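You operate a simulated robot arm through the tools that you are given. There is no shell and no other tool. Be economical: measure what you need, move in short steps, check, and stop when the job is done.

You are at the controls of a simulated two-armed robot. One attempt, no reset.

## Task
Pick up the bucket from the third shelf from the bottom of the wire rack with one hand, pass it to the other hand and put it on the lower shelf of the tape bench. Set down upright: bucket.
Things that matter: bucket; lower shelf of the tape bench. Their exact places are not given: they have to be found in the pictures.

Only the result counts: the job must be done as asked and must still hold three seconds after the hand-in. Knocking over, shifting, dropping, spilling or breaking anything else fails it.

## Robot
Two 7-joint arms with two-finger parallel grippers on one trunk, on a base that drives. Base frame: it is fixed to the floor where the robot stands at the start and does not move with it; the origin is under the middle of the robot, x ahead of it, y to its left, z up. Lengths are in mm, angles in degrees, forces in N, time in s.
The left shoulder is at the start at [70, 163, 1170], the right one opposite. With the tool pointing down near the work surface each hand reaches from about 400 to 880 mm from the robot's upright axis, wherever it stands, measured 20 degrees to its own side. Places, roughly: lower shelf of the tape bench [-1400, 3800, 300]. Payload 3.43 kg a hand.
The tool frame of a hand sits at the grasp point between the pads (the TCP): z along the fingers, y along the line on which they close. The tips reach 34 mm beyond it. The gripper opens to 128 mm. The fingers are 24 mm wide and 12 mm thick; the gripper's body (48 by 130 mm) begins 96 mm behind the TCP.
Orientation is told as [roll, pitch, yaw] about the base's x, y, z axes, in that order, counted from this pose: with the fingers straight down and closing along the base's y, the tool's x points along the base's -x, its y along +y and its z along -z.

## Interface
- The arms move only by the tool step_arm. It takes "left_increments", "right_increments" or both (then of equal length, played together; a hand with none holds still); each is a list of rows, each an object of numbers (a shift or turn left out is 0, a gripper value left out holds the last): "dx", "dy", "dz": the shift along the tool's x, y, z in units of 20 mm (1.0 is 20 mm); "ax", "ay", "az": the turn, a rotation vector about the tool's x, y, z in units of 8 degrees (1.0 is 8 degrees); "grip": the closure, from 0 (fully open) to 1 (shut). In form: [{"dx": .., "dy": .., "dz": .., "ax": .., "ay": .., "az": .., "grip": ..}, ...]. A call has 1 to 20 rows; each row shifts and turns the commanded pose from where the row before left it, along the tool's axes as they then stand. A call with a number of a shift or a turn outside -1 to 1 is refused whole. A row lasts 0.2 s, in which the tool goes at most 50 mm and 8.6 degrees; a call with a longer step from one row to the next is refused whole, and so is a gripper value outside its range. Where a pose cannot be reached the arm comes as near as it can. A force on the tool above 40 N (or 10 N above the force at the start of the call, whichever is more), or a blocked arm, ends the call early, and 0.2 s more pass. The fingers move at their own pace (about 153 mm/s each) and stop on an object; they squeeze with about 21 N. The grip force told is the motor's: it shows also when the fingers shut on nothing. Time passes only in rows, and 0.2 s behind the last, so rows that do not move let the fingers close. It gives the time, the measured TCP pose, the force on the tool (base axes), the opening and the grip force at its end, in the units of the frame above (readings bear some noise), with the torque about the TCP (base axes, N m) and any sound that the robot's microphone picked up.
- Cameras (640 x 400 px; columns grow to the right, rows downward): "scene" is now at [134.9, 27.9, 1411.1]; the picture's right is [0.22, -0.98, 0.00], its down [-0.44, -0.10, -0.89] and it looks along [0.87, 0.19, -0.45] (base axes); focal length 266 px, centre (320, 200). "left" rides on the left gripper at [76, 11, -160] in its tool frame; the picture's right is [-0.15, 0.99, 0.00], its down [-0.88, -0.13, -0.46] and it looks along [-0.45, -0.07, 0.89] (tool axes); focal length 234 px, centre (320, 200). "right" rides on the right gripper at [76, -11, -160] in its tool frame; the picture's right is [0.15, 0.99, 0.00], its down [-0.88, 0.13, -0.46] and it looks along [-0.45, 0.07, 0.89] (tool axes); focal length 234 px, centre (320, 200).
- grab_frame(camera): a new picture of that camera. The clock stands still meanwhile.
- raise_lower(by): slides the trunk up (or, below 0, down) by that many mm; the arms and the scene camera ride with it, the base frame stays. It gives what a move gives, with no picture.
- roll_base(legs): drives the robot by 1 to 6 legs, each [ahead, left, turn to the left] in mm, mm and degrees, along the robot's own axes; the way and the turn of a leg run together, so that a leg with both is an arc; at most 1500 mm and 180 degrees a leg. The arms and the cameras ride along, it lands a little off, and it stops where it bumps. It gives what a move gives.
- aim_head(pan, tilt): turns the head with the scene camera to pan (to the left, within 86 degrees either way) and tilt (down, from -29 to 69), counted from straight ahead of the robot. It gives what a move gives.
- measure_at(camera, pixels): for up to 12 pixels [column, row] of the newest picture of that camera ("zoom" is the newest enlarged one), the place [x, y, z] in the base frame of the surface seen there, good to about 3 mm, but the place of the scene camera against the robot may be out by one fixed shift of up to 12 mm in any direction. The clock stands still meanwhile.
- enlarge(camera, box): a new picture of the part [left, top, right, bottom] of that camera's present view, enlarged. The clock stands still meanwhile.
- sign_off(): hands the job in; it is judged then, once.

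Go step by step. Measure first, check grasps and placings, and put right what went wrong. The budget is 80 turns and 58 pictures, counting those below and the enlarged ones. Unless the task says otherwise, let go and move clear before handing in, and close with one line.

The tools are called after "Request:" as a command line: name --argument value ..., lists and objects as JSON in quotes. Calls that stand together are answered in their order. step_arm: Moves the arms, as the interface text tells. Its arguments: {"type":"object","properties":{"left_increments":{"type":"array"},"right_increments":{"type":"array"}},"required":[]} The other tools are called the same way: raise_lower (by) slides the trunk up or down; roll_base (legs) drives the base; aim_head (pan, tilt) turns the head that bears the scene camera; grab_frame (camera) takes a picture; measure_at (camera, pixels) gives the place of the surface under pixels of a picture; enlarge (camera, box) takes an enlarged picture of a part of a camera's view; sign_off () hands the job in.

At the start:

```text
time: 0.0
left_position: [455.4, 317.5, 1106.5]
left_tool_rot: [0.0, 0.0, 0.0]
left_wrist_force: [0.1, -0.1, -0.3]
left_torque: [0.04, -0.04, 0.01]
left_opening: 128.1
left_grip_force: 0.1
right_position: [348.4, -97.4, 1289.7]
right_tool_rot: [0.1, 0.1, 0.0]
right_wrist_force: [-0.6, -0.4, 0.7]
right_torque: [-0.01, 0.0, 0.02]
right_opening: 128.0
right_grip_force: 0.1
trunk travel left (down, up): [-650.0, 290.0]
robot x, y, heading: [0.4, -1.6, -0.1]
head pan, tilt: [12.6, 26.7]
```

scene: 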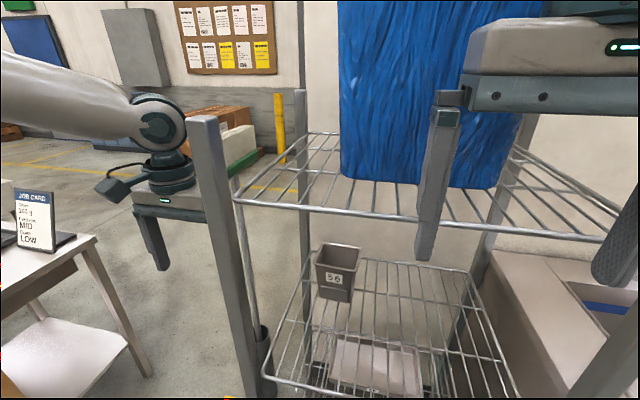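
right: 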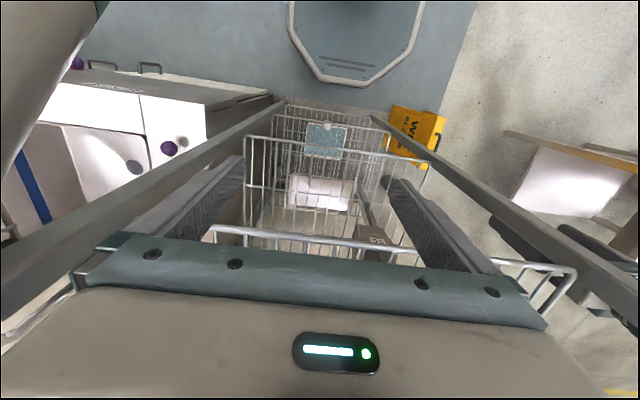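
left: 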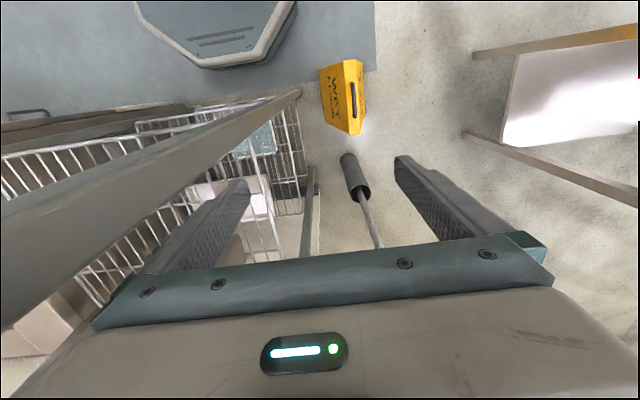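

The scene picture shows a small grey tub marked "56" near (337,270) on a wire shelf. I'll enlarge it and measure.

Request:
enlarge --camera "scene" --box '[220, 120, 540, 400]'

Request:
measure_at --camera "scene" --pixels '[[320, 247], [360, 250], [317, 266], [355, 272], [319, 296], [350, 303], [400, 270], [265, 378], [205, 120], [225, 350], [300, 95], [240, 200]]'

Request:
aim_head --pan 0 --tilt 45

Request:
grab_frame --camera "scene"

```text
1.43 times, centred on (380, 260) of scene
```

zoom: 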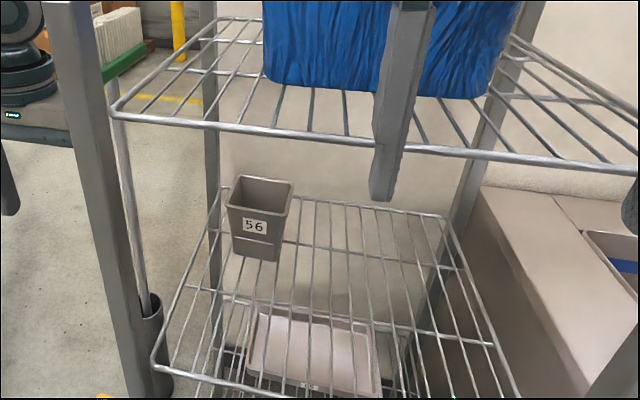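

```text
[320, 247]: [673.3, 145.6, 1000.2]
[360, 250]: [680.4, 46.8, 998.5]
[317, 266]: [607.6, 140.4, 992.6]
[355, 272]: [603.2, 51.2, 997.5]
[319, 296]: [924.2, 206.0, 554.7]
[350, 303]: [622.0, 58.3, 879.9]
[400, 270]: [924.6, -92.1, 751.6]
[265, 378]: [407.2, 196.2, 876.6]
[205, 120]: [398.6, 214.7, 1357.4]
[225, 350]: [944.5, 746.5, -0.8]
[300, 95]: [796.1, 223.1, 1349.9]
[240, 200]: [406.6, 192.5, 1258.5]
```

```text
time: 0.8
left_position: [454.2, 318.4, 1106.1]
left_tool_rot: [0.0, 0.0, -0.1]
left_wrist_force: [-0.5, 0.1, 0.4]
left_torque: [-0.03, -0.02, 0.02]
left_opening: 128.0
left_grip_force: 0.0
right_position: [348.4, -97.3, 1290.0]
right_tool_rot: [0.2, 0.0, -0.1]
right_wrist_force: [0.6, 0.6, 0.6]
right_torque: [0.0, -0.03, 0.03]
right_opening: 128.0
right_grip_force: 0.1
trunk travel left (down, up): [-650.0, 290.0]
robot x, y, heading: [0.5, -1.5, -0.0]
head pan, tilt: [0.0, 45.0]
```

```text
53 pictures are left
```

scene: 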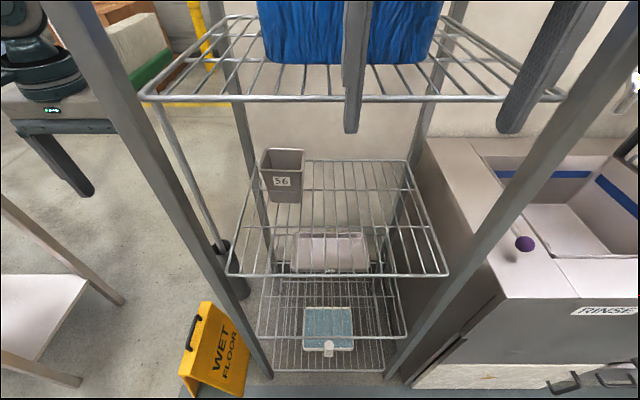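

The tub marked 56 has its top at about z 1000 and the shelf is at 877, third of the four shelves. I'll enlarge it to get the outline exactly, and look toward the bench as well.

Request:
enlarge --camera "scene" --box '[240, 135, 336, 211]'

Request:
measure_at --camera "scene" --pixels '[[229, 273], [447, 273], [165, 130], [205, 240], [410, 161], [280, 160], [330, 98], [330, 318], [330, 370], [200, 350], [550, 115], [430, 290]]'

```text
5.26 times, centred on (288, 173) of scene
```

zoom: 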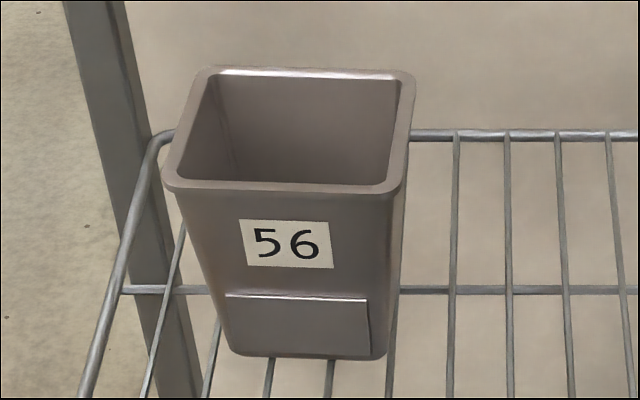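

```text
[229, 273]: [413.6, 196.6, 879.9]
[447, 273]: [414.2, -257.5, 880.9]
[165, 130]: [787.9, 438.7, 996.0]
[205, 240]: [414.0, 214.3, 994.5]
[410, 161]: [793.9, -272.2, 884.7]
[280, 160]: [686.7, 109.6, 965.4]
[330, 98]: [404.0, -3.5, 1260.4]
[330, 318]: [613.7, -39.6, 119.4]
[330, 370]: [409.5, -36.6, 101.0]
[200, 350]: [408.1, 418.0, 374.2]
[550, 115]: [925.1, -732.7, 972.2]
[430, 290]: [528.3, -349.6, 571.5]
```

Request:
measure_at --camera "zoom" --pixels '[[168, 183], [395, 190], [205, 72], [410, 78], [240, 345], [370, 350], [185, 200], [390, 205], [395, 330], [298, 330], [290, 205], [290, 130]]'

Request:
aim_head --pan 86 --tilt 20

Request:
grab_frame --camera "scene"

```text
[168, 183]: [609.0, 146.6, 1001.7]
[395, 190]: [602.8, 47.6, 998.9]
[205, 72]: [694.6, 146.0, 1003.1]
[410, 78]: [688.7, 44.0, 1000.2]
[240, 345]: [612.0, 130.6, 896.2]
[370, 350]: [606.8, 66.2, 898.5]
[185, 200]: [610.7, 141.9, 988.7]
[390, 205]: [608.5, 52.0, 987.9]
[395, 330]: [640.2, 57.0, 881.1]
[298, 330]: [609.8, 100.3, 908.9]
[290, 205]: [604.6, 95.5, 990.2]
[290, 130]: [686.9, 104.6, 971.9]
```

```text
time: 2.4
left_position: [453.4, 318.1, 1105.7]
left_tool_rot: [0.0, 0.0, 0.0]
left_wrist_force: [0.3, 0.8, -0.6]
left_torque: [0.01, -0.01, -0.04]
left_opening: 128.1
left_grip_force: 0.1
right_position: [349.1, -97.6, 1289.3]
right_tool_rot: [0.1, 0.1, 0.0]
right_wrist_force: [0.8, -0.1, 0.8]
right_torque: [0.02, -0.02, 0.0]
right_opening: 128.3
right_grip_force: 0.0
trunk travel left (down, up): [-650.0, 290.0]
robot x, y, heading: [0.6, -2.3, 0.1]
head pan, tilt: [85.9, 20.0]
```

```text
51 pictures are left
```

scene: 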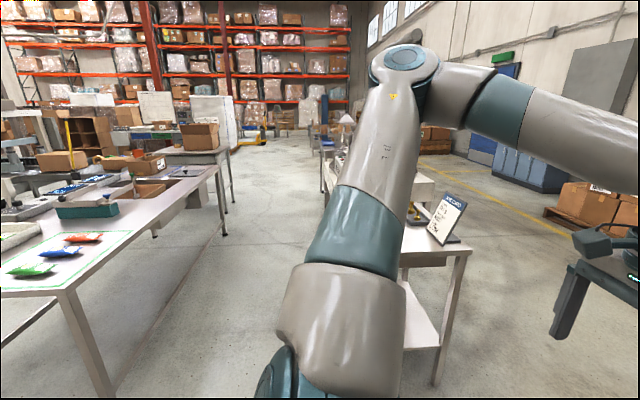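

The bucket rim spans about x 603–692, y 44–147, yawed about -3.5°, z 1000. I want to stand further back so the arm reaches in straight, so I check the free space behind and measure the tables at left.

Request:
measure_at --camera "scene" --pixels '[[60, 290], [230, 165], [110, 390], [145, 230], [460, 250], [330, 170], [435, 380], [410, 60], [420, 320], [240, 320]]'

Request:
aim_head --pan -86 --tilt 30

Request:
grab_frame --camera "scene"

```text
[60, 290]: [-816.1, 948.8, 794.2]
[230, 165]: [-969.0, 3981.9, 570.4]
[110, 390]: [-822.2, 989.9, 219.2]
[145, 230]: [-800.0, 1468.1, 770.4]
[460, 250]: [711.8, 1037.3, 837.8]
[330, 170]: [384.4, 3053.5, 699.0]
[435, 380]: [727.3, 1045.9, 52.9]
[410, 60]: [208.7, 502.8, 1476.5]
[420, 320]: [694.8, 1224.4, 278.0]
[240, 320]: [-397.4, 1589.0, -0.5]
```

```text
time: 5.0
left_position: [454.5, 317.5, 1105.9]
left_tool_rot: [0.0, 0.0, 0.0]
left_wrist_force: [-0.4, -0.1, -0.6]
left_torque: [0.03, 0.01, 0.01]
left_opening: 127.8
left_grip_force: 0.1
right_position: [347.9, -98.1, 1289.6]
right_tool_rot: [0.2, -0.1, 0.0]
right_wrist_force: [0.1, 0.4, -0.2]
right_torque: [0.02, 0.04, -0.01]
right_opening: 128.2
right_grip_force: 0.2
trunk travel left (down, up): [-650.0, 290.0]
robot x, y, heading: [-1.8, 3.7, -0.1]
head pan, tilt: [-85.9, 30.0]
```

```text
50 pictures are left
```

scene: 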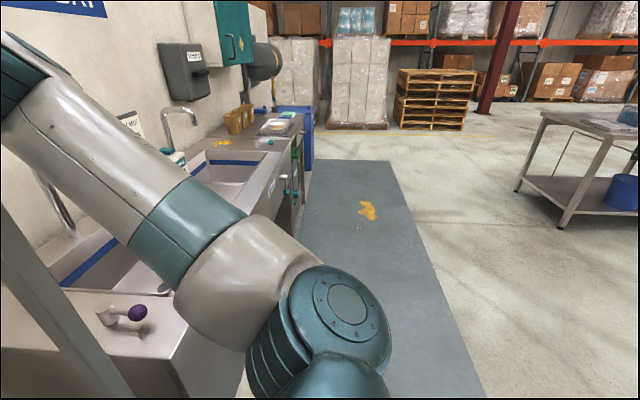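

The floor behind is clear to about x = -700. I'll back off 330 mm, then slide right 68 mm, to line the left shoulder up with the bucket.

Request:
roll_base --legs '[[-330, 0, 0], [0, -68, 0]]'

Request:
aim_head --pan 0 --tilt 35

Request:
step_arm --left_increments '[{"ay": -1}, {"ay": -1}, {"ay": -1}, {"ay": -1}, {"ay": -1}, {"ay": -1}, {"ay": -0.875}]'

```text
time: 7.8
left_position: [122.8, 250.6, 1105.7]
left_tool_rot: [0.0, 0.0, 0.0]
left_wrist_force: [-0.3, 0.1, 0.2]
left_torque: [0.0, 0.01, 0.0]
left_opening: 128.0
left_grip_force: 0.1
right_position: [14.7, -163.8, 1290.8]
right_tool_rot: [0.0, -0.1, 0.0]
right_wrist_force: [0.6, -0.1, 0.7]
right_torque: [-0.01, 0.02, -0.01]
right_opening: 128.1
right_grip_force: 0.0
trunk travel left (down, up): [-650.0, 290.0]
robot x, y, heading: [-331.7, -68.5, 0.1]
head pan, tilt: [-85.9, 30.0]
```

```text
time: 9.4
left_position: [122.8, 249.4, 1105.7]
left_tool_rot: [0.0, 0.0, 0.0]
left_wrist_force: [0.5, 0.3, -0.4]
left_torque: [0.03, -0.02, 0.02]
left_opening: 127.6
left_grip_force: 0.0
right_position: [15.3, -164.6, 1289.9]
right_tool_rot: [0.0, 0.0, 0.0]
right_wrist_force: [1.1, -0.8, -0.7]
right_torque: [0.0, -0.01, 0.01]
right_opening: 127.9
right_grip_force: 0.1
trunk travel left (down, up): [-650.0, 290.0]
robot x, y, heading: [-332.0, -73.6, -0.0]
head pan, tilt: [0.0, 35.0]
```

```text
time: 11.0
left_position: [203.7, 280.1, 1144.0]
left_tool_rot: [-0.4, -55.0, 0.2]
left_wrist_force: [-0.1, 0.3, -0.3]
left_torque: [-0.01, 0.0, 0.0]
left_opening: 127.9
left_grip_force: 0.0
left hand out of reach, approached as far as the arm can: row 4, 5, 6, 7
right_position: [15.4, -164.3, 1289.4]
right_tool_rot: [0.0, 0.0, 0.0]
right_wrist_force: [-0.6, 0.4, -1.1]
right_torque: [-0.01, 0.0, 0.02]
right_opening: 128.1
right_grip_force: 0.2
trunk travel left (down, up): [-650.0, 290.0]
robot x, y, heading: [-332.4, -70.3, 0.3]
head pan, tilt: [0.0, 35.0]
```

The left hand is now pitched, with a small deviation because it was close to its reach limit. Next I bring it out in front of the rack and in line with the bucket.

Request:
step_arm --left_increments '[{"ay": -0.625}, {"dx": 0.217, "dy": -0.7625, "dz": 0.875}, {"dx": 0.217, "dy": -0.7625, "dz": 0.875}, {"dx": 0.217, "dy": -0.7625, "dz": 0.875}, {"dx": 0.217, "dy": -0.7625, "dz": 0.875}, {"dx": 0.217, "dy": -0.7625, "dz": 0.875}, {"dx": 0.217, "dy": -0.7625, "dz": 0.875}, {"dx": 0.217, "dy": -0.7625, "dz": 0.875}, {"dx": 0.217, "dy": -0.7625, "dz": 0.875}, {"dx": 0.217, "dy": -0.7625, "dz": 0.875}, {"dx": 0.217, "dy": -0.7625, "dz": 0.875}, {"dx": 0.217, "dy": -0.7625, "dz": 0.875}, {"dx": 0.217, "dy": -0.7625, "dz": 0.875}]'

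Request:
grab_frame --camera "left"

Request:
grab_frame --camera "scene"

```text
time: 13.8
left_position: [371.7, 107.5, 1003.4]
left_tool_rot: [0.0, -60.0, 0.2]
left_wrist_force: [-0.5, -0.1, -0.1]
left_torque: [-0.01, -0.01, 0.01]
left_opening: 127.7
left_grip_force: 0.1
left hand out of reach, approached as far as the arm can: row 1, 13
right_position: [16.7, -165.4, 1289.7]
right_tool_rot: [0.0, 0.0, -0.1]
right_wrist_force: [-0.4, 0.1, -0.3]
right_torque: [-0.01, 0.01, -0.03]
right_opening: 128.2
right_grip_force: 0.0
trunk travel left (down, up): [-650.0, 290.0]
robot x, y, heading: [-332.7, -65.8, -0.1]
head pan, tilt: [0.0, 35.0]
```

```text
49 pictures are left
```

left: 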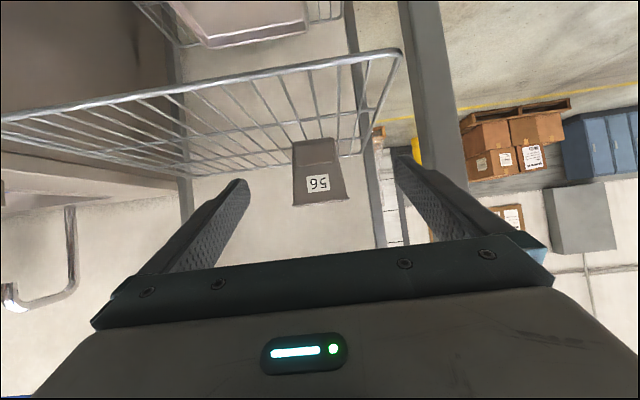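

```text
48 pictures are left
```

scene: 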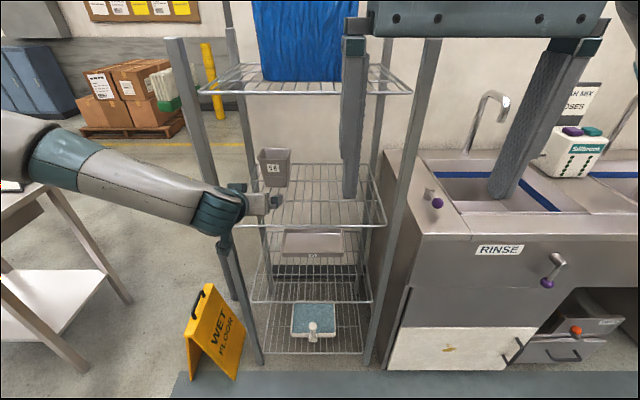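

The left hand is in front of the rack and the forearm comes in from the left. I measure the post, shelf and bucket with the left camera, and the forearm with the scene camera.

Request:
measure_at --camera "left" --pixels '[[430, 100], [400, 50], [293, 142], [334, 139], [293, 203], [348, 198], [380, 200], [318, 183], [295, 160], [338, 160], [60, 110]]'

Request:
measure_at --camera "scene" --pixels '[[200, 190], [120, 170], [20, 135], [180, 60], [235, 260], [218, 215], [258, 150], [291, 150], [263, 185], [285, 186]]'

```text
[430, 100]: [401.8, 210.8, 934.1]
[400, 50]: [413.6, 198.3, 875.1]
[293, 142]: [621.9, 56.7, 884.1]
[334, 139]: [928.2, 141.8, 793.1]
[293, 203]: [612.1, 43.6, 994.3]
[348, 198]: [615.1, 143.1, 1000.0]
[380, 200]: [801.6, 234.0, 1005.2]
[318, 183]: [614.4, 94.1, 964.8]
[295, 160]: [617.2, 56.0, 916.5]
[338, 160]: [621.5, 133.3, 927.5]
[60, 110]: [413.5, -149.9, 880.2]
```

```text
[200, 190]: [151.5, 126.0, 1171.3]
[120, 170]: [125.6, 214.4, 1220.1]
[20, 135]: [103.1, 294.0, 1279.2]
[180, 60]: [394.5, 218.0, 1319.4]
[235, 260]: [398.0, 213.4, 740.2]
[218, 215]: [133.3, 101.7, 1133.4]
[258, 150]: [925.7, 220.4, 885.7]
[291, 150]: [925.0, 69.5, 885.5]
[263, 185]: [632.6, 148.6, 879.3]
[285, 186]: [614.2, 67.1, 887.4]
```

The left camera puts the bucket rim front at x≈613, y 43.6–143, so its centre is about (655, 93.5). The left post's inner face is at y≈198. I'll advance partway and lower.

Request:
step_arm --left_increments '[{"ax": 0.27, "az": 0.16}, {"dx": 0.083, "dy": -0.1125, "dz": 0.99}, {"dx": 0.083, "dy": -0.1125, "dz": 0.99}, {"dx": 0.083, "dy": -0.1125, "dz": 0.99}, {"dx": 0.083, "dy": -0.1125, "dz": 0.99}, {"dx": 0.083, "dy": -0.1125, "dz": 0.99}, {"dx": 0.083, "dy": -0.1125, "dz": 0.99}, {}]'

Request:
grab_frame --camera "scene"

```text
time: 15.4
left_position: [432.7, 128.2, 983.4]
left_tool_rot: [-0.2, -59.9, -3.7]
left_wrist_force: [-12.4, -20.5, 6.8]
left_torque: [1.25, -0.2, 1.63]
left_opening: 115.8
left_grip_force: 0.1
left hand out of reach, approached as far as the arm can: row 2, 3, 4, 5, 6, 7
right_position: [13.2, -171.2, 1291.6]
right_tool_rot: [0.2, -0.1, -0.2]
right_wrist_force: [1.0, -0.1, -0.4]
right_torque: [-0.04, 0.0, -0.02]
right_opening: 127.9
right_grip_force: 0.0
trunk travel left (down, up): [-650.0, 290.0]
robot x, y, heading: [-331.2, -68.8, -0.1]
head pan, tilt: [0.0, 35.0]
stopped in row 7 (left hand): the force on the tool passed its limit (the readings are from after the stop); the commanded pose is now the measured one
```

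```text
47 pictures are left
```

scene: 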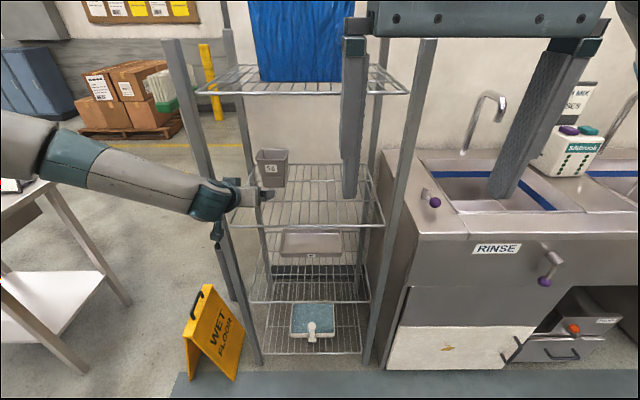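

The hand drifted left at a joint limit and touched the left post (about 20 N). I'll back out, then lower the trunk so the forearm is less steep, and check whether the rack was shifted.

Request:
step_arm --left_increments '[{"dy": -0.5}, {"dz": -1}, {"dz": -1}, {"dz": -1}, {"dz": -1}, {"dz": -1}, {}]'

Request:
raise_lower --by -220

Request:
grab_frame --camera "scene"

```text
time: 17.0
left_position: [344.5, 137.2, 1034.8]
left_tool_rot: [-0.3, -59.7, -2.9]
left_wrist_force: [0.3, -0.4, 0.4]
left_torque: [-0.02, -0.02, 0.02]
left_opening: 128.2
left_grip_force: 0.0
left hand out of reach, approached as far as the arm can: row 1
right_position: [16.7, -167.9, 1289.0]
right_tool_rot: [0.1, 0.0, -0.1]
right_wrist_force: [1.1, -0.7, -0.4]
right_torque: [0.02, 0.03, 0.02]
right_opening: 127.9
right_grip_force: 0.0
trunk travel left (down, up): [-650.0, 290.0]
robot x, y, heading: [-332.8, -69.2, -0.2]
head pan, tilt: [0.0, 35.0]
```

```text
time: 19.3
left_position: [344.5, 137.5, 814.3]
left_tool_rot: [-0.5, -59.8, -3.0]
left_wrist_force: [0.4, -0.2, 0.4]
left_torque: [0.02, -0.03, -0.02]
left_opening: 127.9
left_grip_force: 0.1
right_position: [14.6, -165.5, 1068.7]
right_tool_rot: [0.1, 0.0, 0.0]
right_wrist_force: [-1.2, 0.1, -0.1]
right_torque: [-0.03, 0.02, -0.01]
right_opening: 128.1
right_grip_force: 0.0
trunk travel left (down, up): [-430.0, 510.0]
robot x, y, heading: [-331.1, -68.0, -0.5]
head pan, tilt: [0.0, 35.0]
```

```text
46 pictures are left
```

scene: 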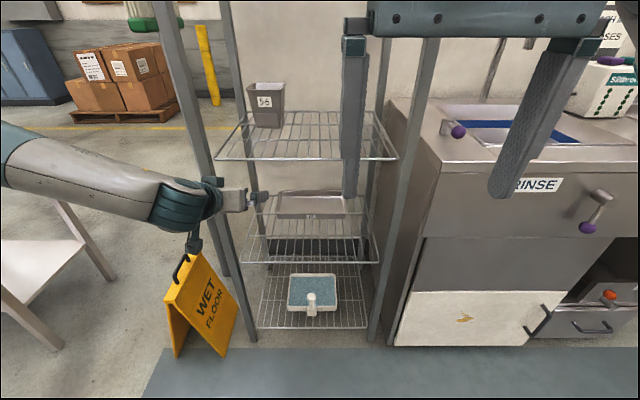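

Trunk is down 220 mm and the bucket looks undisturbed. Now I raise the hand back to grasp height outside the rack and see whether it reaches.

Request:
step_arm --left_increments '[{"dx": -0.87, "dy": -0.36, "dz": -0.44}, {"dx": -0.87, "dy": -0.36, "dz": -0.44}, {"dx": -0.87, "dy": -0.36, "dz": -0.44}, {"dx": -0.87, "dy": -0.36, "dz": -0.44}, {"dx": -0.87, "dy": -0.36, "dz": -0.44}, {"dx": -0.87, "dy": -0.36, "dz": -0.44}, {}]'

```text
time: 20.9
left_position: [349.3, 94.9, 932.4]
left_tool_rot: [-0.5, -59.8, -2.9]
left_wrist_force: [0.8, -0.3, -0.1]
left_torque: [-0.02, 0.02, 0.01]
left_opening: 128.0
left_grip_force: 0.0
right_position: [15.2, -167.6, 1069.6]
right_tool_rot: [0.0, 0.0, -0.1]
right_wrist_force: [-0.2, 0.6, 0.2]
right_torque: [0.03, -0.01, -0.02]
right_opening: 127.9
right_grip_force: 0.0
trunk travel left (down, up): [-430.0, 510.0]
robot x, y, heading: [-334.4, -67.5, -0.1]
head pan, tilt: [0.0, 35.0]
```

The pose is now reached exactly. Advancing horizontally into the rack, stopping if it drifts.

Request:
step_arm --left_increments '[{"dx": -0.5, "dy": 0.05, "dz": 0.866}, {"dx": -0.5, "dy": 0.05, "dz": 0.866}, {"dx": -0.5, "dy": 0.05, "dz": 0.866}, {"dx": -0.5, "dy": 0.05, "dz": 0.866}, {"dx": -0.5, "dy": 0.05, "dz": 0.866}, {}]'

Request:
grab_frame --camera "left"

Request:
grab_frame --camera "scene"

```text
time: 22.3
left_position: [448.2, 92.6, 933.9]
left_tool_rot: [-0.5, -59.7, -3.0]
left_wrist_force: [1.1, -0.1, 0.3]
left_torque: [-0.02, 0.0, 0.02]
left_opening: 127.9
left_grip_force: 0.1
right_position: [15.2, -167.2, 1070.2]
right_tool_rot: [0.1, 0.0, -0.1]
right_wrist_force: [-0.9, -0.5, 0.4]
right_torque: [0.0, -0.02, 0.01]
right_opening: 128.0
right_grip_force: 0.1
trunk travel left (down, up): [-430.0, 510.0]
robot x, y, heading: [-330.6, -64.9, -0.2]
head pan, tilt: [0.0, 35.0]
```

```text
45 pictures are left
```

left: 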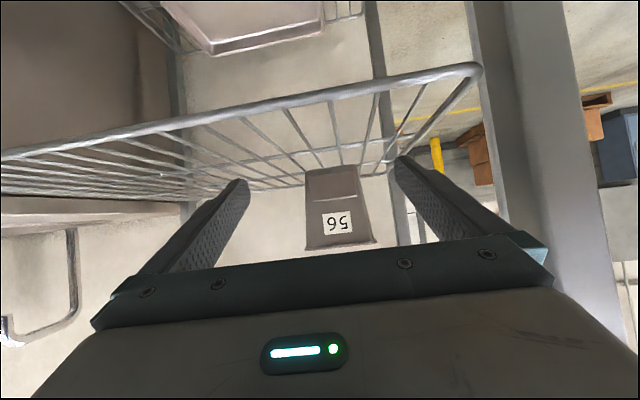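

```text
44 pictures are left
```

scene: 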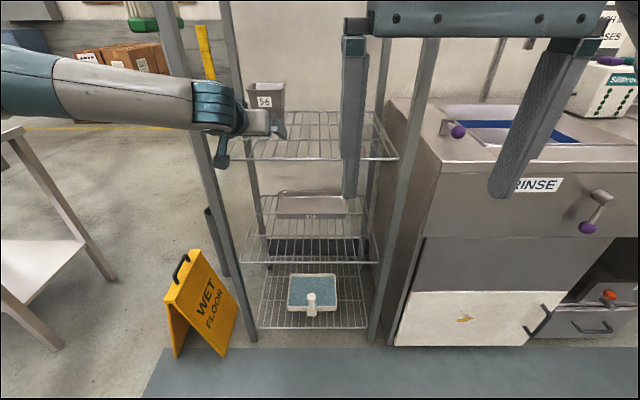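

Still tracking well. I measure the forearm and wrist to see whether they will clear the left post further in.

Request:
measure_at --camera "scene" --pixels '[[20, 85], [70, 95], [130, 100], [185, 105], [215, 95], [240, 110], [255, 120], [220, 155], [265, 125], [165, 40]]'

Request:
measure_at --camera "left" --pixels '[[308, 240], [375, 238], [338, 222], [310, 190], [360, 190], [307, 248], [377, 243], [335, 180], [540, 150], [480, 70]]'

```text
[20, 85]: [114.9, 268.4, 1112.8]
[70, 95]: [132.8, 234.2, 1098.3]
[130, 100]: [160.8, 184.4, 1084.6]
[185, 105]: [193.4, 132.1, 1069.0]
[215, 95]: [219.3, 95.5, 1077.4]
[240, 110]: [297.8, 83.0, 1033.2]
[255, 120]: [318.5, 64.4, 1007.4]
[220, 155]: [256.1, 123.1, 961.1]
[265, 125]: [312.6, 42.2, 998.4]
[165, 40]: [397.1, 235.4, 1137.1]
```

```text
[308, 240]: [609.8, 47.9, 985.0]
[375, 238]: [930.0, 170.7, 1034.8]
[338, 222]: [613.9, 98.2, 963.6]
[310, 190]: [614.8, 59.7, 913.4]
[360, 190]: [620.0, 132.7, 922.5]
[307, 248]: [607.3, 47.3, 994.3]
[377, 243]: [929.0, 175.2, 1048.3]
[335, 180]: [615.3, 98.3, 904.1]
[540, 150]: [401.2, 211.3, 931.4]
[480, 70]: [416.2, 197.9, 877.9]
```

The forearm slopes in from the left with the elbow wide. To straighten it I move the base 60 mm back and 40 mm right (hand stays in the opening), then re-advance the arm.

Request:
roll_base --legs '[[-60, 0, 0], [0, -40, 0]]'

Request:
step_arm --left_increments '[{"dx": -0.5, "dy": 0.45, "dz": 0.866}, {"dx": -0.5, "dy": 0.45, "dz": 0.866}, {"dx": -0.5, "dy": 0.45, "dz": 0.866}, {"dx": -0.5, "dy": 0.45, "dz": 0.866}, {"dx": -0.5, "dy": 0.45, "dz": 0.866}, {"dx": -0.5, "dy": 0.05, "dz": 0.866}, {}]'

Request:
grab_frame --camera "scene"

```text
time: 23.8
left_position: [387.7, 52.3, 933.8]
left_tool_rot: [-0.4, -59.8, -3.0]
left_wrist_force: [-0.8, -0.8, 0.3]
left_torque: [0.02, 0.04, 0.01]
left_opening: 127.8
left_grip_force: 0.0
right_position: [-46.6, -207.3, 1068.9]
right_tool_rot: [0.1, 0.0, -0.1]
right_wrist_force: [-0.1, -0.3, -0.4]
right_torque: [0.03, 0.0, 0.01]
right_opening: 128.4
right_grip_force: 0.1
trunk travel left (down, up): [-430.0, 510.0]
robot x, y, heading: [-392.0, -108.7, -0.1]
head pan, tilt: [0.0, 35.0]
```

```text
time: 25.4
left_position: [490.1, 112.0, 936.0]
left_tool_rot: [-0.6, -59.8, -2.9]
left_wrist_force: [0.4, 0.4, 0.0]
left_torque: [0.0, -0.02, 0.04]
left_opening: 127.9
left_grip_force: 0.1
left hand out of reach, approached as far as the arm can: row 4, 5, 6
right_position: [-44.6, -207.6, 1069.0]
right_tool_rot: [0.1, -0.1, -0.1]
right_wrist_force: [-0.2, 0.1, 0.5]
right_torque: [-0.01, -0.03, 0.0]
right_opening: 128.1
right_grip_force: 0.0
trunk travel left (down, up): [-430.0, 510.0]
robot x, y, heading: [-386.6, -108.4, -0.0]
head pan, tilt: [0.0, 35.0]
```

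```text
43 pictures are left
```

scene: 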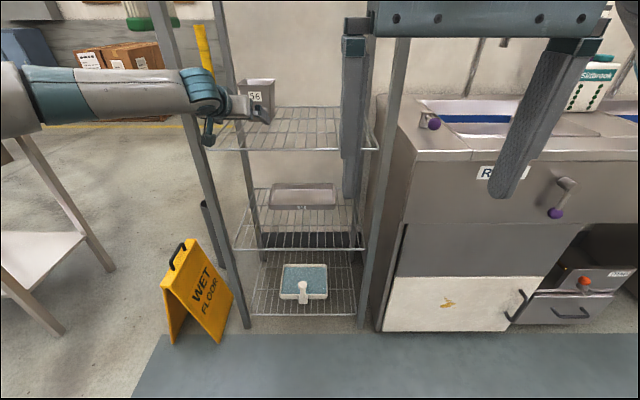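

It stops short again at x≈490, drifting left, which looks like a wrist limit that more downward bend relieves. I'll withdraw, lower the trunk another 170 mm, pitch the tool slightly more downward and retry.

Request:
step_arm --left_increments '[{"dx": 0.5, "dz": -0.866, "dy": -0.3}, {"dx": 0.5, "dz": -0.866, "dy": -0.3}, {"dx": 0.5, "dz": -0.866}, {"dx": 0.5, "dz": -0.866}, {"dx": 0.5, "dz": -0.866}, {"dx": 0.5, "dz": -0.866}, {"dx": 0.5, "dz": -0.866}, {"dx": 0.5, "dz": -0.866}, {}]'

Request:
raise_lower --by -170

Request:
step_arm --left_increments '[{"dx": -0.866, "dz": -0.5}, {"dx": -0.866, "dz": -0.5}, {"dx": -0.866, "dz": -0.5}, {"dx": -0.866, "dz": -0.5}, {"dx": -0.866, "dz": -0.5}, {"dx": -0.866, "dz": -0.5}, {"dx": -0.866, "dz": -0.5}, {"dx": -0.866, "dz": -0.5}, {"ay": 0.9}, {}]'

```text
time: 27.4
left_position: [328.7, 109.7, 937.7]
left_tool_rot: [-0.6, -59.8, -3.0]
left_wrist_force: [-0.2, -0.1, 0.0]
left_torque: [0.03, -0.02, -0.03]
left_opening: 127.9
left_grip_force: 0.0
right_position: [-44.1, -206.4, 1069.8]
right_tool_rot: [0.0, 0.1, -0.1]
right_wrist_force: [0.5, 0.5, -0.1]
right_torque: [-0.01, 0.0, -0.02]
right_opening: 127.9
right_grip_force: 0.1
trunk travel left (down, up): [-430.0, 510.0]
robot x, y, heading: [-392.8, -110.1, 0.0]
head pan, tilt: [0.0, 35.0]
```

```text
time: 29.3
left_position: [328.3, 108.7, 767.3]
left_tool_rot: [-0.5, -59.8, -3.0]
left_wrist_force: [0.3, 0.6, 0.2]
left_torque: [-0.02, -0.02, 0.01]
left_opening: 128.4
left_grip_force: 0.0
right_position: [-44.8, -206.4, 900.0]
right_tool_rot: [0.1, 0.0, -0.2]
right_wrist_force: [0.4, 0.3, -0.6]
right_torque: [-0.03, -0.01, 0.01]
right_opening: 128.2
right_grip_force: 0.1
trunk travel left (down, up): [-260.0, 680.0]
robot x, y, heading: [-388.5, -109.6, -0.0]
head pan, tilt: [0.0, 35.0]
```

```text
time: 31.5
left_position: [328.3, 109.3, 928.8]
left_tool_rot: [-0.3, -52.6, -3.0]
left_wrist_force: [0.1, -0.1, 0.1]
left_torque: [0.01, 0.01, 0.01]
left_opening: 128.1
left_grip_force: 0.0
right_position: [-44.6, -207.2, 899.1]
right_tool_rot: [0.1, 0.0, -0.1]
right_wrist_force: [0.1, 0.2, -0.6]
right_torque: [-0.02, 0.02, -0.01]
right_opening: 128.0
right_grip_force: 0.1
trunk travel left (down, up): [-260.0, 680.0]
robot x, y, heading: [-390.8, -113.5, 0.1]
head pan, tilt: [0.0, 35.0]
```

Now advancing with pitch -52.6°, re-centring on y≈94.

Request:
step_arm --left_increments '[{"dx": -0.607, "dy": -0.05, "dz": 0.794}, {"dx": -0.607, "dy": -0.05, "dz": 0.794}, {"dx": -0.607, "dy": -0.05, "dz": 0.794}, {"dx": -0.607, "dy": -0.05, "dz": 0.794}, {"dx": -0.607, "dy": -0.05, "dz": 0.794}, {"dx": -0.607, "dy": -0.05, "dz": 0.794}, {"dx": -0.607, "dy": -0.05, "dz": 0.794}, {"dx": -0.607, "dy": 0.05, "dz": 0.794}, {"dx": -0.607, "dy": 0.05, "dz": 0.794}, {}]'

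Request:
grab_frame --camera "scene"

Request:
grab_frame --camera "left"

```text
time: 33.7
left_position: [419.4, 98.2, 928.4]
left_tool_rot: [-0.5, -52.6, -3.1]
left_wrist_force: [-0.9, -0.7, 0.0]
left_torque: [-0.03, 0.0, 0.01]
left_opening: 127.9
left_grip_force: 0.1
left hand out of reach, approached as far as the arm can: row 5, 6, 7, 8, 9
right_position: [-45.9, -206.4, 899.2]
right_tool_rot: [0.1, 0.1, -0.1]
right_wrist_force: [-0.1, 0.3, -0.2]
right_torque: [-0.01, 0.0, -0.01]
right_opening: 127.9
right_grip_force: 0.0
trunk travel left (down, up): [-260.0, 680.0]
robot x, y, heading: [-392.6, -110.1, -0.2]
head pan, tilt: [0.0, 35.0]
```

```text
42 pictures are left
```

scene: 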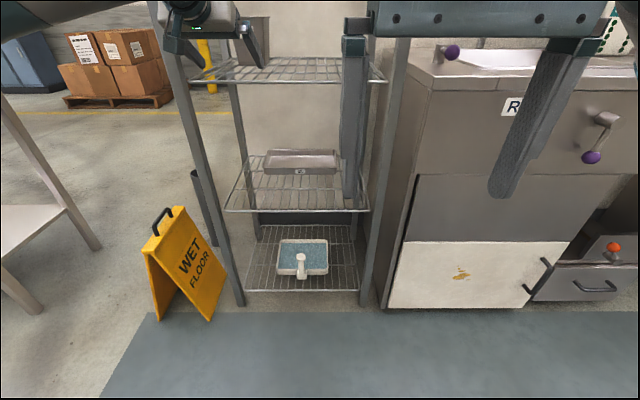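

```text
41 pictures are left
```

left: 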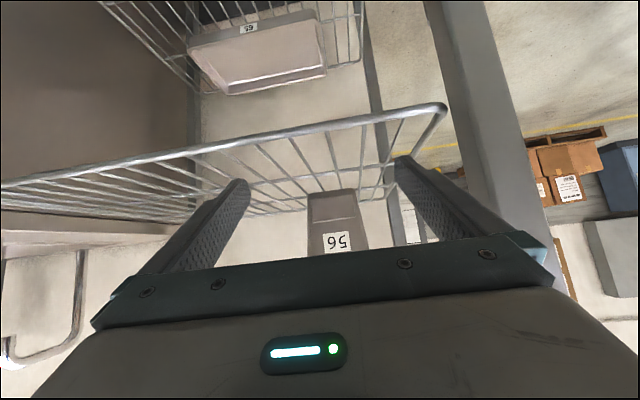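

The left forearm comes from the left, right where the post is, so the left hand is the wrong one for this side. The right arm would enter from the open middle of the rack. I'll retract the left hand, raise the trunk 170 mm and shift the base left so the right hand picks and the left receives.

Request:
step_arm --left_increments '[{"dx": 0.607, "dz": -0.794}, {"dx": 0.607, "dz": -0.794}, {"dx": 0.607, "dz": -0.794}, {"dx": 0.607, "dz": -0.794}, {"dx": 0.607, "dz": -0.794}, {"dx": 0.607, "dz": -0.794}, {"dx": 0.607, "dz": -0.794}, {"dx": 0.607, "dz": -0.794}, {"dx": 0.607, "dz": -0.794, "dy": 0.5}, {"dx": 0.607, "dz": -0.794, "dy": 0.5}, {"dx": 0.607, "dz": -0.794, "dy": 0.5}, {"dx": 0.607, "dz": -0.794, "dy": 0.5}]'

Request:
raise_lower --by 170

Request:
roll_base --legs '[[0, 362, 0]]'

Request:
step_arm --right_increments '[{"dx": -0.9, "dy": -0.19, "dz": 0.5}, {"dx": -0.9, "dy": -0.19, "dz": 0.5}, {"dx": -0.9, "dy": -0.19, "dz": 0.5}, {"dx": -0.9, "dy": -0.19, "dz": 0.5}, {"dx": -0.9, "dy": -0.19, "dz": 0.5}, {"dx": -0.9, "dy": -0.19, "dz": 0.5}, {"dx": -0.9, "dy": -0.19, "dz": 0.5}, {"dx": -0.9, "dy": -0.19, "dz": 0.5}, {"dx": -0.9, "dy": -0.19, "dz": 0.5}, {"dx": -0.9, "dy": -0.19, "dz": 0.5}, {"dx": -0.9, "dy": -0.19, "dz": 0.5}, {"dx": -0.9, "dy": -0.19, "dz": 0.5}, {"dx": -0.9, "dy": -0.19, "dz": 0.5}, {"dx": -0.9, "dy": -0.19, "dz": 0.5}, {"ay": -1}, {"ay": -1}, {"ay": -1}, {"ay": -1}, {"ay": -1}, {"ay": -1}]'

```text
time: 36.3
left_position: [181.7, 152.3, 926.9]
left_tool_rot: [-0.4, -52.8, -3.1]
left_wrist_force: [-0.5, -0.3, -0.6]
left_torque: [0.02, 0.02, 0.01]
left_opening: 128.1
left_grip_force: 0.1
right_position: [-45.7, -204.7, 900.3]
right_tool_rot: [0.1, 0.1, -0.1]
right_wrist_force: [-0.5, -0.2, 0.8]
right_torque: [-0.01, 0.0, 0.04]
right_opening: 128.3
right_grip_force: 0.1
trunk travel left (down, up): [-260.0, 680.0]
robot x, y, heading: [-391.9, -106.6, 0.1]
head pan, tilt: [0.0, 35.0]
```

```text
time: 38.2
left_position: [182.4, 153.1, 1097.8]
left_tool_rot: [-0.5, -52.7, -2.9]
left_wrist_force: [0.2, 0.0, 0.1]
left_torque: [-0.03, 0.0, -0.04]
left_opening: 128.2
left_grip_force: 0.0
right_position: [-45.5, -206.1, 1069.0]
right_tool_rot: [0.1, 0.0, -0.2]
right_wrist_force: [0.8, -1.8, -0.3]
right_torque: [-0.02, 0.02, -0.02]
right_opening: 128.0
right_grip_force: 0.1
trunk travel left (down, up): [-430.0, 510.0]
robot x, y, heading: [-392.7, -107.6, -0.0]
head pan, tilt: [0.0, 35.0]
```

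```text
time: 40.5
left_position: [182.7, 512.4, 1096.8]
left_tool_rot: [-0.5, -52.5, -3.1]
left_wrist_force: [-0.9, -0.2, -0.5]
left_torque: [0.02, -0.02, 0.0]
left_opening: 128.4
left_grip_force: 0.0
right_position: [-43.7, 154.9, 1069.0]
right_tool_rot: [0.1, 0.0, -0.2]
right_wrist_force: [-0.2, 0.5, -0.2]
right_torque: [0.01, 0.02, 0.01]
right_opening: 128.2
right_grip_force: 0.1
trunk travel left (down, up): [-430.0, 510.0]
robot x, y, heading: [-393.6, 250.0, -0.2]
head pan, tilt: [0.0, 35.0]
```

```text
time: 44.7
left_position: [183.7, 512.4, 1096.7]
left_tool_rot: [-0.4, -52.5, -3.0]
left_wrist_force: [0.4, -0.4, -0.4]
left_torque: [0.06, 0.01, 0.01]
left_opening: 127.8
left_grip_force: 0.1
right_position: [207.9, 99.6, 930.6]
right_tool_rot: [0.2, -48.0, -0.3]
right_wrist_force: [-0.1, 0.1, 0.2]
right_torque: [0.01, -0.02, -0.01]
right_opening: 128.0
right_grip_force: 0.1
trunk travel left (down, up): [-430.0, 510.0]
robot x, y, heading: [-388.9, 252.6, -0.2]
head pan, tilt: [0.0, 35.0]
```

All reached without trouble. Now the final pitch (-58°), a small yaw to match the bucket, and extension to just before the rack opening.

Request:
step_arm --right_increments '[{"ay": -0.625}, {"ay": -0.625}, {"ax": 0.22, "az": 0.13}, {"dx": -0.53, "dz": 0.848}, {"dx": -0.53, "dz": 0.848}, {"dx": -0.53, "dz": 0.848}, {"dx": -0.53, "dz": 0.848}, {"dx": -0.53, "dz": 0.848}, {"dx": -0.53, "dz": 0.848}, {"dx": -0.53, "dz": 0.848}, {}]'

Request:
grab_frame --camera "right"

Request:
grab_frame --camera "scene"

```text
time: 47.1
left_position: [183.5, 512.8, 1096.2]
left_tool_rot: [-0.4, -52.6, -3.1]
left_wrist_force: [-0.2, -0.2, 0.0]
left_torque: [-0.04, -0.01, -0.01]
left_opening: 127.9
left_grip_force: 0.3
right_position: [347.4, 94.8, 930.1]
right_tool_rot: [0.0, -58.1, -2.3]
right_wrist_force: [0.3, 0.2, -0.7]
right_torque: [0.02, 0.01, 0.01]
right_opening: 127.9
right_grip_force: 0.1
trunk travel left (down, up): [-430.0, 510.0]
robot x, y, heading: [-390.8, 253.3, -0.0]
head pan, tilt: [0.0, 35.0]
```

```text
40 pictures are left
```

right: 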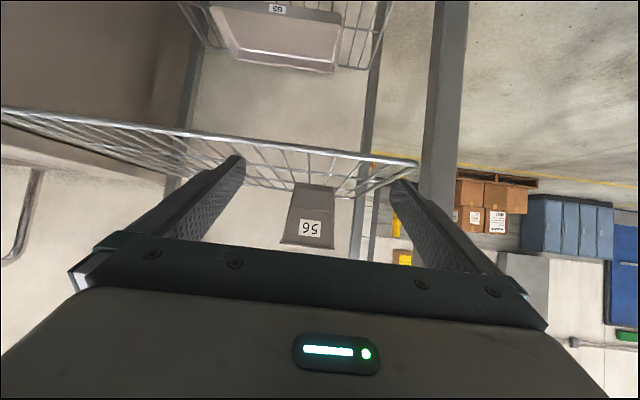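

```text
39 pictures are left
```

scene: 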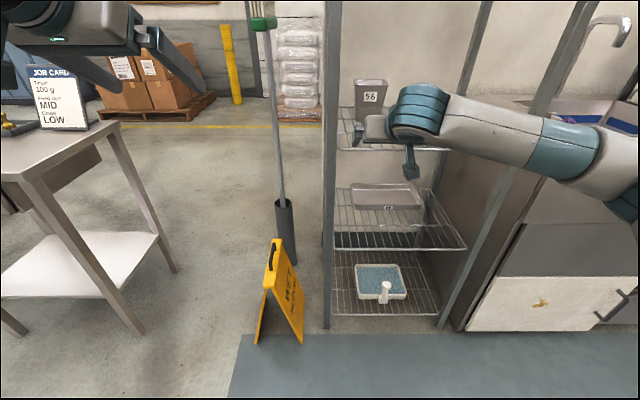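

The hand is centred before the bucket, and the mop stands well beyond at the side. I measure the forearm and the nearby obstacles before driving in.

Request:
measure_at --camera "scene" --pixels '[[420, 110], [480, 130], [550, 150], [615, 175], [635, 205], [500, 165], [262, 25], [290, 210], [275, 255], [185, 70], [100, 130], [550, 80]]'

Request:
measure_at --camera "right" --pixels '[[283, 240], [333, 248], [310, 228], [293, 200], [332, 205], [296, 185], [440, 120], [415, 162]]'

```text
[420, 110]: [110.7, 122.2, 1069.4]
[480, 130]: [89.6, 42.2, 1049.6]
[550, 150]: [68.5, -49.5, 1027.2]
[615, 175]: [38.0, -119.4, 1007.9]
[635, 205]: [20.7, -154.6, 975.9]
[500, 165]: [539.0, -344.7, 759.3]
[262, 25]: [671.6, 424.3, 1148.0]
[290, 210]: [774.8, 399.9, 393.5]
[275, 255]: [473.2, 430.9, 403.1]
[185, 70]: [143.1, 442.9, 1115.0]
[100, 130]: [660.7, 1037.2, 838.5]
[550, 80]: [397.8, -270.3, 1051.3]
```

```text
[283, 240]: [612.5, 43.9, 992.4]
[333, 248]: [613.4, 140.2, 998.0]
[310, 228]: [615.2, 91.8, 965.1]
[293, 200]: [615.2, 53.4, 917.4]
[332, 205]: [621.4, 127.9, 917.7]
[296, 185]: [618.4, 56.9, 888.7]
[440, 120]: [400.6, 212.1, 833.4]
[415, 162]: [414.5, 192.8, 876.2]
```

The right camera gives the bucket front rim y 44–140 (centre 92), x≈613. I'll extend the arm 80 mm more, then drive the base forward 120 mm.

Request:
step_arm --right_increments '[{"dx": -0.53, "dy": 0.03, "dz": 0.848}, {"dx": -0.53, "dy": 0.03, "dz": 0.848}, {"dx": -0.53, "dy": 0.03, "dz": 0.848}, {"dx": -0.53, "dy": 0.03, "dz": 0.848}, {}]'

Request:
roll_base --legs '[[110, 0, 0]]'

Request:
grab_frame --camera "right"

Request:
grab_frame --camera "scene"

```text
time: 48.3
left_position: [183.2, 512.2, 1097.3]
left_tool_rot: [-0.3, -52.6, -3.1]
left_wrist_force: [0.0, 0.4, -0.1]
left_torque: [0.0, 0.03, -0.04]
left_opening: 128.2
left_grip_force: 0.1
right_position: [427.0, 93.4, 929.3]
right_tool_rot: [0.1, -58.0, -2.2]
right_wrist_force: [1.0, -0.6, 0.8]
right_torque: [-0.01, 0.01, 0.02]
right_opening: 127.8
right_grip_force: 0.0
trunk travel left (down, up): [-430.0, 510.0]
robot x, y, heading: [-394.6, 253.4, -0.1]
head pan, tilt: [0.0, 35.0]
```

```text
time: 49.5
left_position: [290.9, 514.7, 1095.9]
left_tool_rot: [-0.4, -52.7, -2.9]
left_wrist_force: [0.3, -0.2, -0.1]
left_torque: [0.0, 0.01, -0.03]
left_opening: 127.9
left_grip_force: 0.1
right_position: [535.3, 93.8, 928.4]
right_tool_rot: [0.0, -57.9, -2.1]
right_wrist_force: [-0.2, -0.1, -1.4]
right_torque: [-0.02, -0.01, 0.0]
right_opening: 128.0
right_grip_force: 0.0
trunk travel left (down, up): [-430.0, 510.0]
robot x, y, heading: [-284.4, 255.1, -0.2]
head pan, tilt: [0.0, 35.0]
```

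```text
38 pictures are left
```

right: 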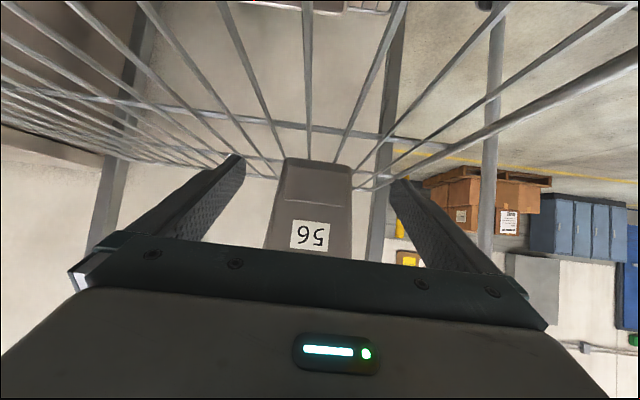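

```text
37 pictures are left
```

scene: 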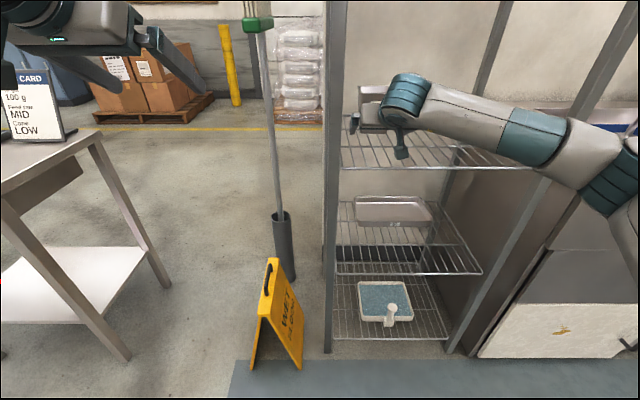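

Fingers straddle the line of the bucket. I check the elbow clearance to the right post and the bucket position once more before the last stretch.

Request:
measure_at --camera "scene" --pixels '[[410, 100], [470, 115], [530, 130], [590, 150], [625, 185], [640, 160], [600, 80], [545, 215]]'

Request:
measure_at --camera "right" --pixels '[[290, 165], [348, 167], [280, 190], [352, 190], [268, 235], [351, 245], [310, 235], [330, 130]]'

```text
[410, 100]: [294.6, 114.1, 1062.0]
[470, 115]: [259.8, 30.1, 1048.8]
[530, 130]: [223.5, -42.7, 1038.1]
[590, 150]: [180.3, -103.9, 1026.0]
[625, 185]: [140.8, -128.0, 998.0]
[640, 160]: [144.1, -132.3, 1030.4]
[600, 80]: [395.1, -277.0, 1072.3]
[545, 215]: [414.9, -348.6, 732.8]
```

```text
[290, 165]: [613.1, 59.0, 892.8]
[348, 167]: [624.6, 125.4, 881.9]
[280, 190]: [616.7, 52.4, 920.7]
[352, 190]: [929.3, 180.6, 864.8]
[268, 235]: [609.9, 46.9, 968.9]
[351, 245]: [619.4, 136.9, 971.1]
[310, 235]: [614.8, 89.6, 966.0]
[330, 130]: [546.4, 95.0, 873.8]
```

The elbow is well clear. Driving the last 80 mm with the base, then finishing with the arm.

Request:
roll_base --legs '[[80, 0, 0]]'

Request:
grab_frame --camera "right"

```text
time: 50.5
left_position: [370.5, 513.0, 1097.0]
left_tool_rot: [-0.4, -52.4, -2.9]
left_wrist_force: [0.3, -0.3, -0.5]
left_torque: [-0.01, -0.02, 0.01]
left_opening: 128.3
left_grip_force: 0.0
right_position: [614.7, 94.0, 927.6]
right_tool_rot: [0.0, -57.8, -2.3]
right_wrist_force: [0.7, -0.3, -0.5]
right_torque: [0.01, -0.02, -0.03]
right_opening: 127.9
right_grip_force: 0.1
trunk travel left (down, up): [-430.0, 510.0]
robot x, y, heading: [-202.5, 250.7, -0.1]
head pan, tilt: [0.0, 35.0]
```

```text
36 pictures are left
```

right: 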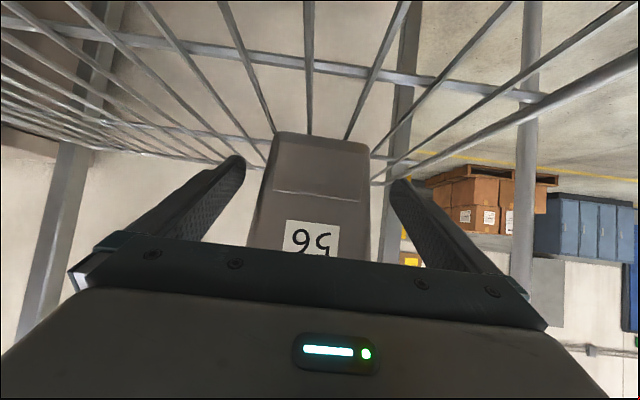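

The bucket lies between the fingers with similar gaps each side. Final 30 mm forward, then close.

Request:
step_arm --right_increments '[{"ax": 0.15, "az": 0.09, "dy": -0.1}, {"dx": -0.53, "dz": 0.848}, {"dx": -0.26, "dz": 0.42}, {}, {"grip": 0.2}, {"grip": 0.3}, {"grip": 0.4}, {"grip": 0.6}, {"grip": 1.0}, {}, {}]'

Request:
grab_frame --camera "right"

```text
time: 53.0
left_position: [370.2, 513.2, 1097.4]
left_tool_rot: [-0.4, -52.5, -3.0]
left_wrist_force: [-0.7, 0.1, 0.3]
left_torque: [-0.02, -0.02, -0.01]
left_opening: 127.9
left_grip_force: 0.1
right_position: [644.5, 89.8, 930.0]
right_tool_rot: [0.0, -58.0, -3.6]
right_wrist_force: [1.1, 0.4, -0.4]
right_torque: [-0.04, -0.16, -0.01]
right_opening: 93.3
right_grip_force: 21.5
trunk travel left (down, up): [-430.0, 510.0]
robot x, y, heading: [-205.5, 249.0, -0.3]
head pan, tilt: [0.0, 35.0]
```

```text
35 pictures are left
```

right: 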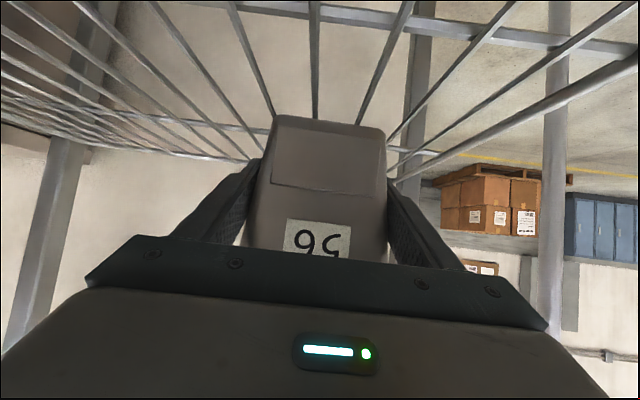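

It's gripped at 93 mm opening with 21 N. Lifting 40 mm, checking the force.

Request:
step_arm --right_increments '[{"dx": -0.42, "dz": -0.26}, {"dx": -0.42, "dz": -0.26}, {"dx": -0.42, "dz": -0.26}, {"dx": -0.42, "dz": -0.26}, {}]'

Request:
grab_frame --camera "right"

```text
time: 54.1
left_position: [370.2, 512.7, 1094.8]
left_tool_rot: [-0.4, -52.6, -3.1]
left_wrist_force: [0.4, -0.2, 0.8]
left_torque: [-0.01, 0.02, -0.03]
left_opening: 128.0
left_grip_force: 0.0
right_position: [646.2, 89.9, 968.9]
right_tool_rot: [0.1, -57.8, -3.5]
right_wrist_force: [0.2, 0.0, -5.4]
right_torque: [0.01, 0.04, 0.0]
right_opening: 98.6
right_grip_force: 20.4
trunk travel left (down, up): [-430.0, 510.0]
robot x, y, heading: [-206.3, 253.0, -0.2]
head pan, tilt: [0.0, 35.0]
```

```text
34 pictures are left
```

right: 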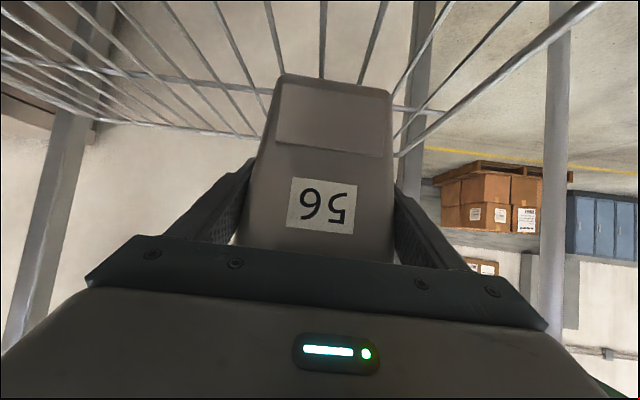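

The opening grew to 98.6 mm, so the bucket slipped down toward its rim, but it is lifted (5.4 N). I measure how high it is now.

Request:
measure_at --camera "right" --pixels '[[285, 82], [385, 95], [292, 200], [350, 205], [335, 80], [320, 240], [272, 130], [390, 140]]'

Request:
enlarge --camera "scene" --box '[310, 40, 460, 180]'

```text
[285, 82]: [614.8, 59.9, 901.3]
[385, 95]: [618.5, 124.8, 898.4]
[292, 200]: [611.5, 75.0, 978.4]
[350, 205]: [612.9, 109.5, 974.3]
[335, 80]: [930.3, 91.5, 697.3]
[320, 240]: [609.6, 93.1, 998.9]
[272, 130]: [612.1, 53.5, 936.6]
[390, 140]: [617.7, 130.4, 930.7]
```

```text
2.86 times, centred on (385, 110) of scene
```

zoom: 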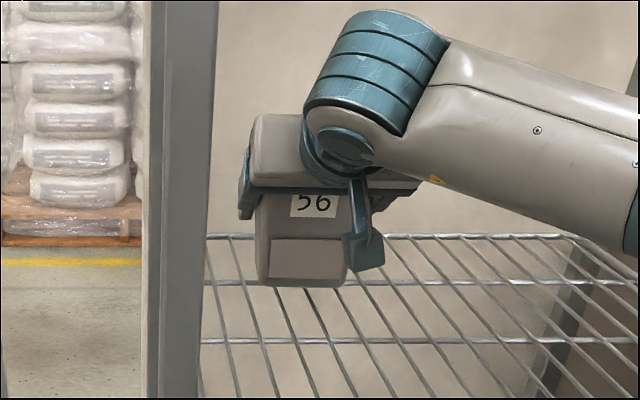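

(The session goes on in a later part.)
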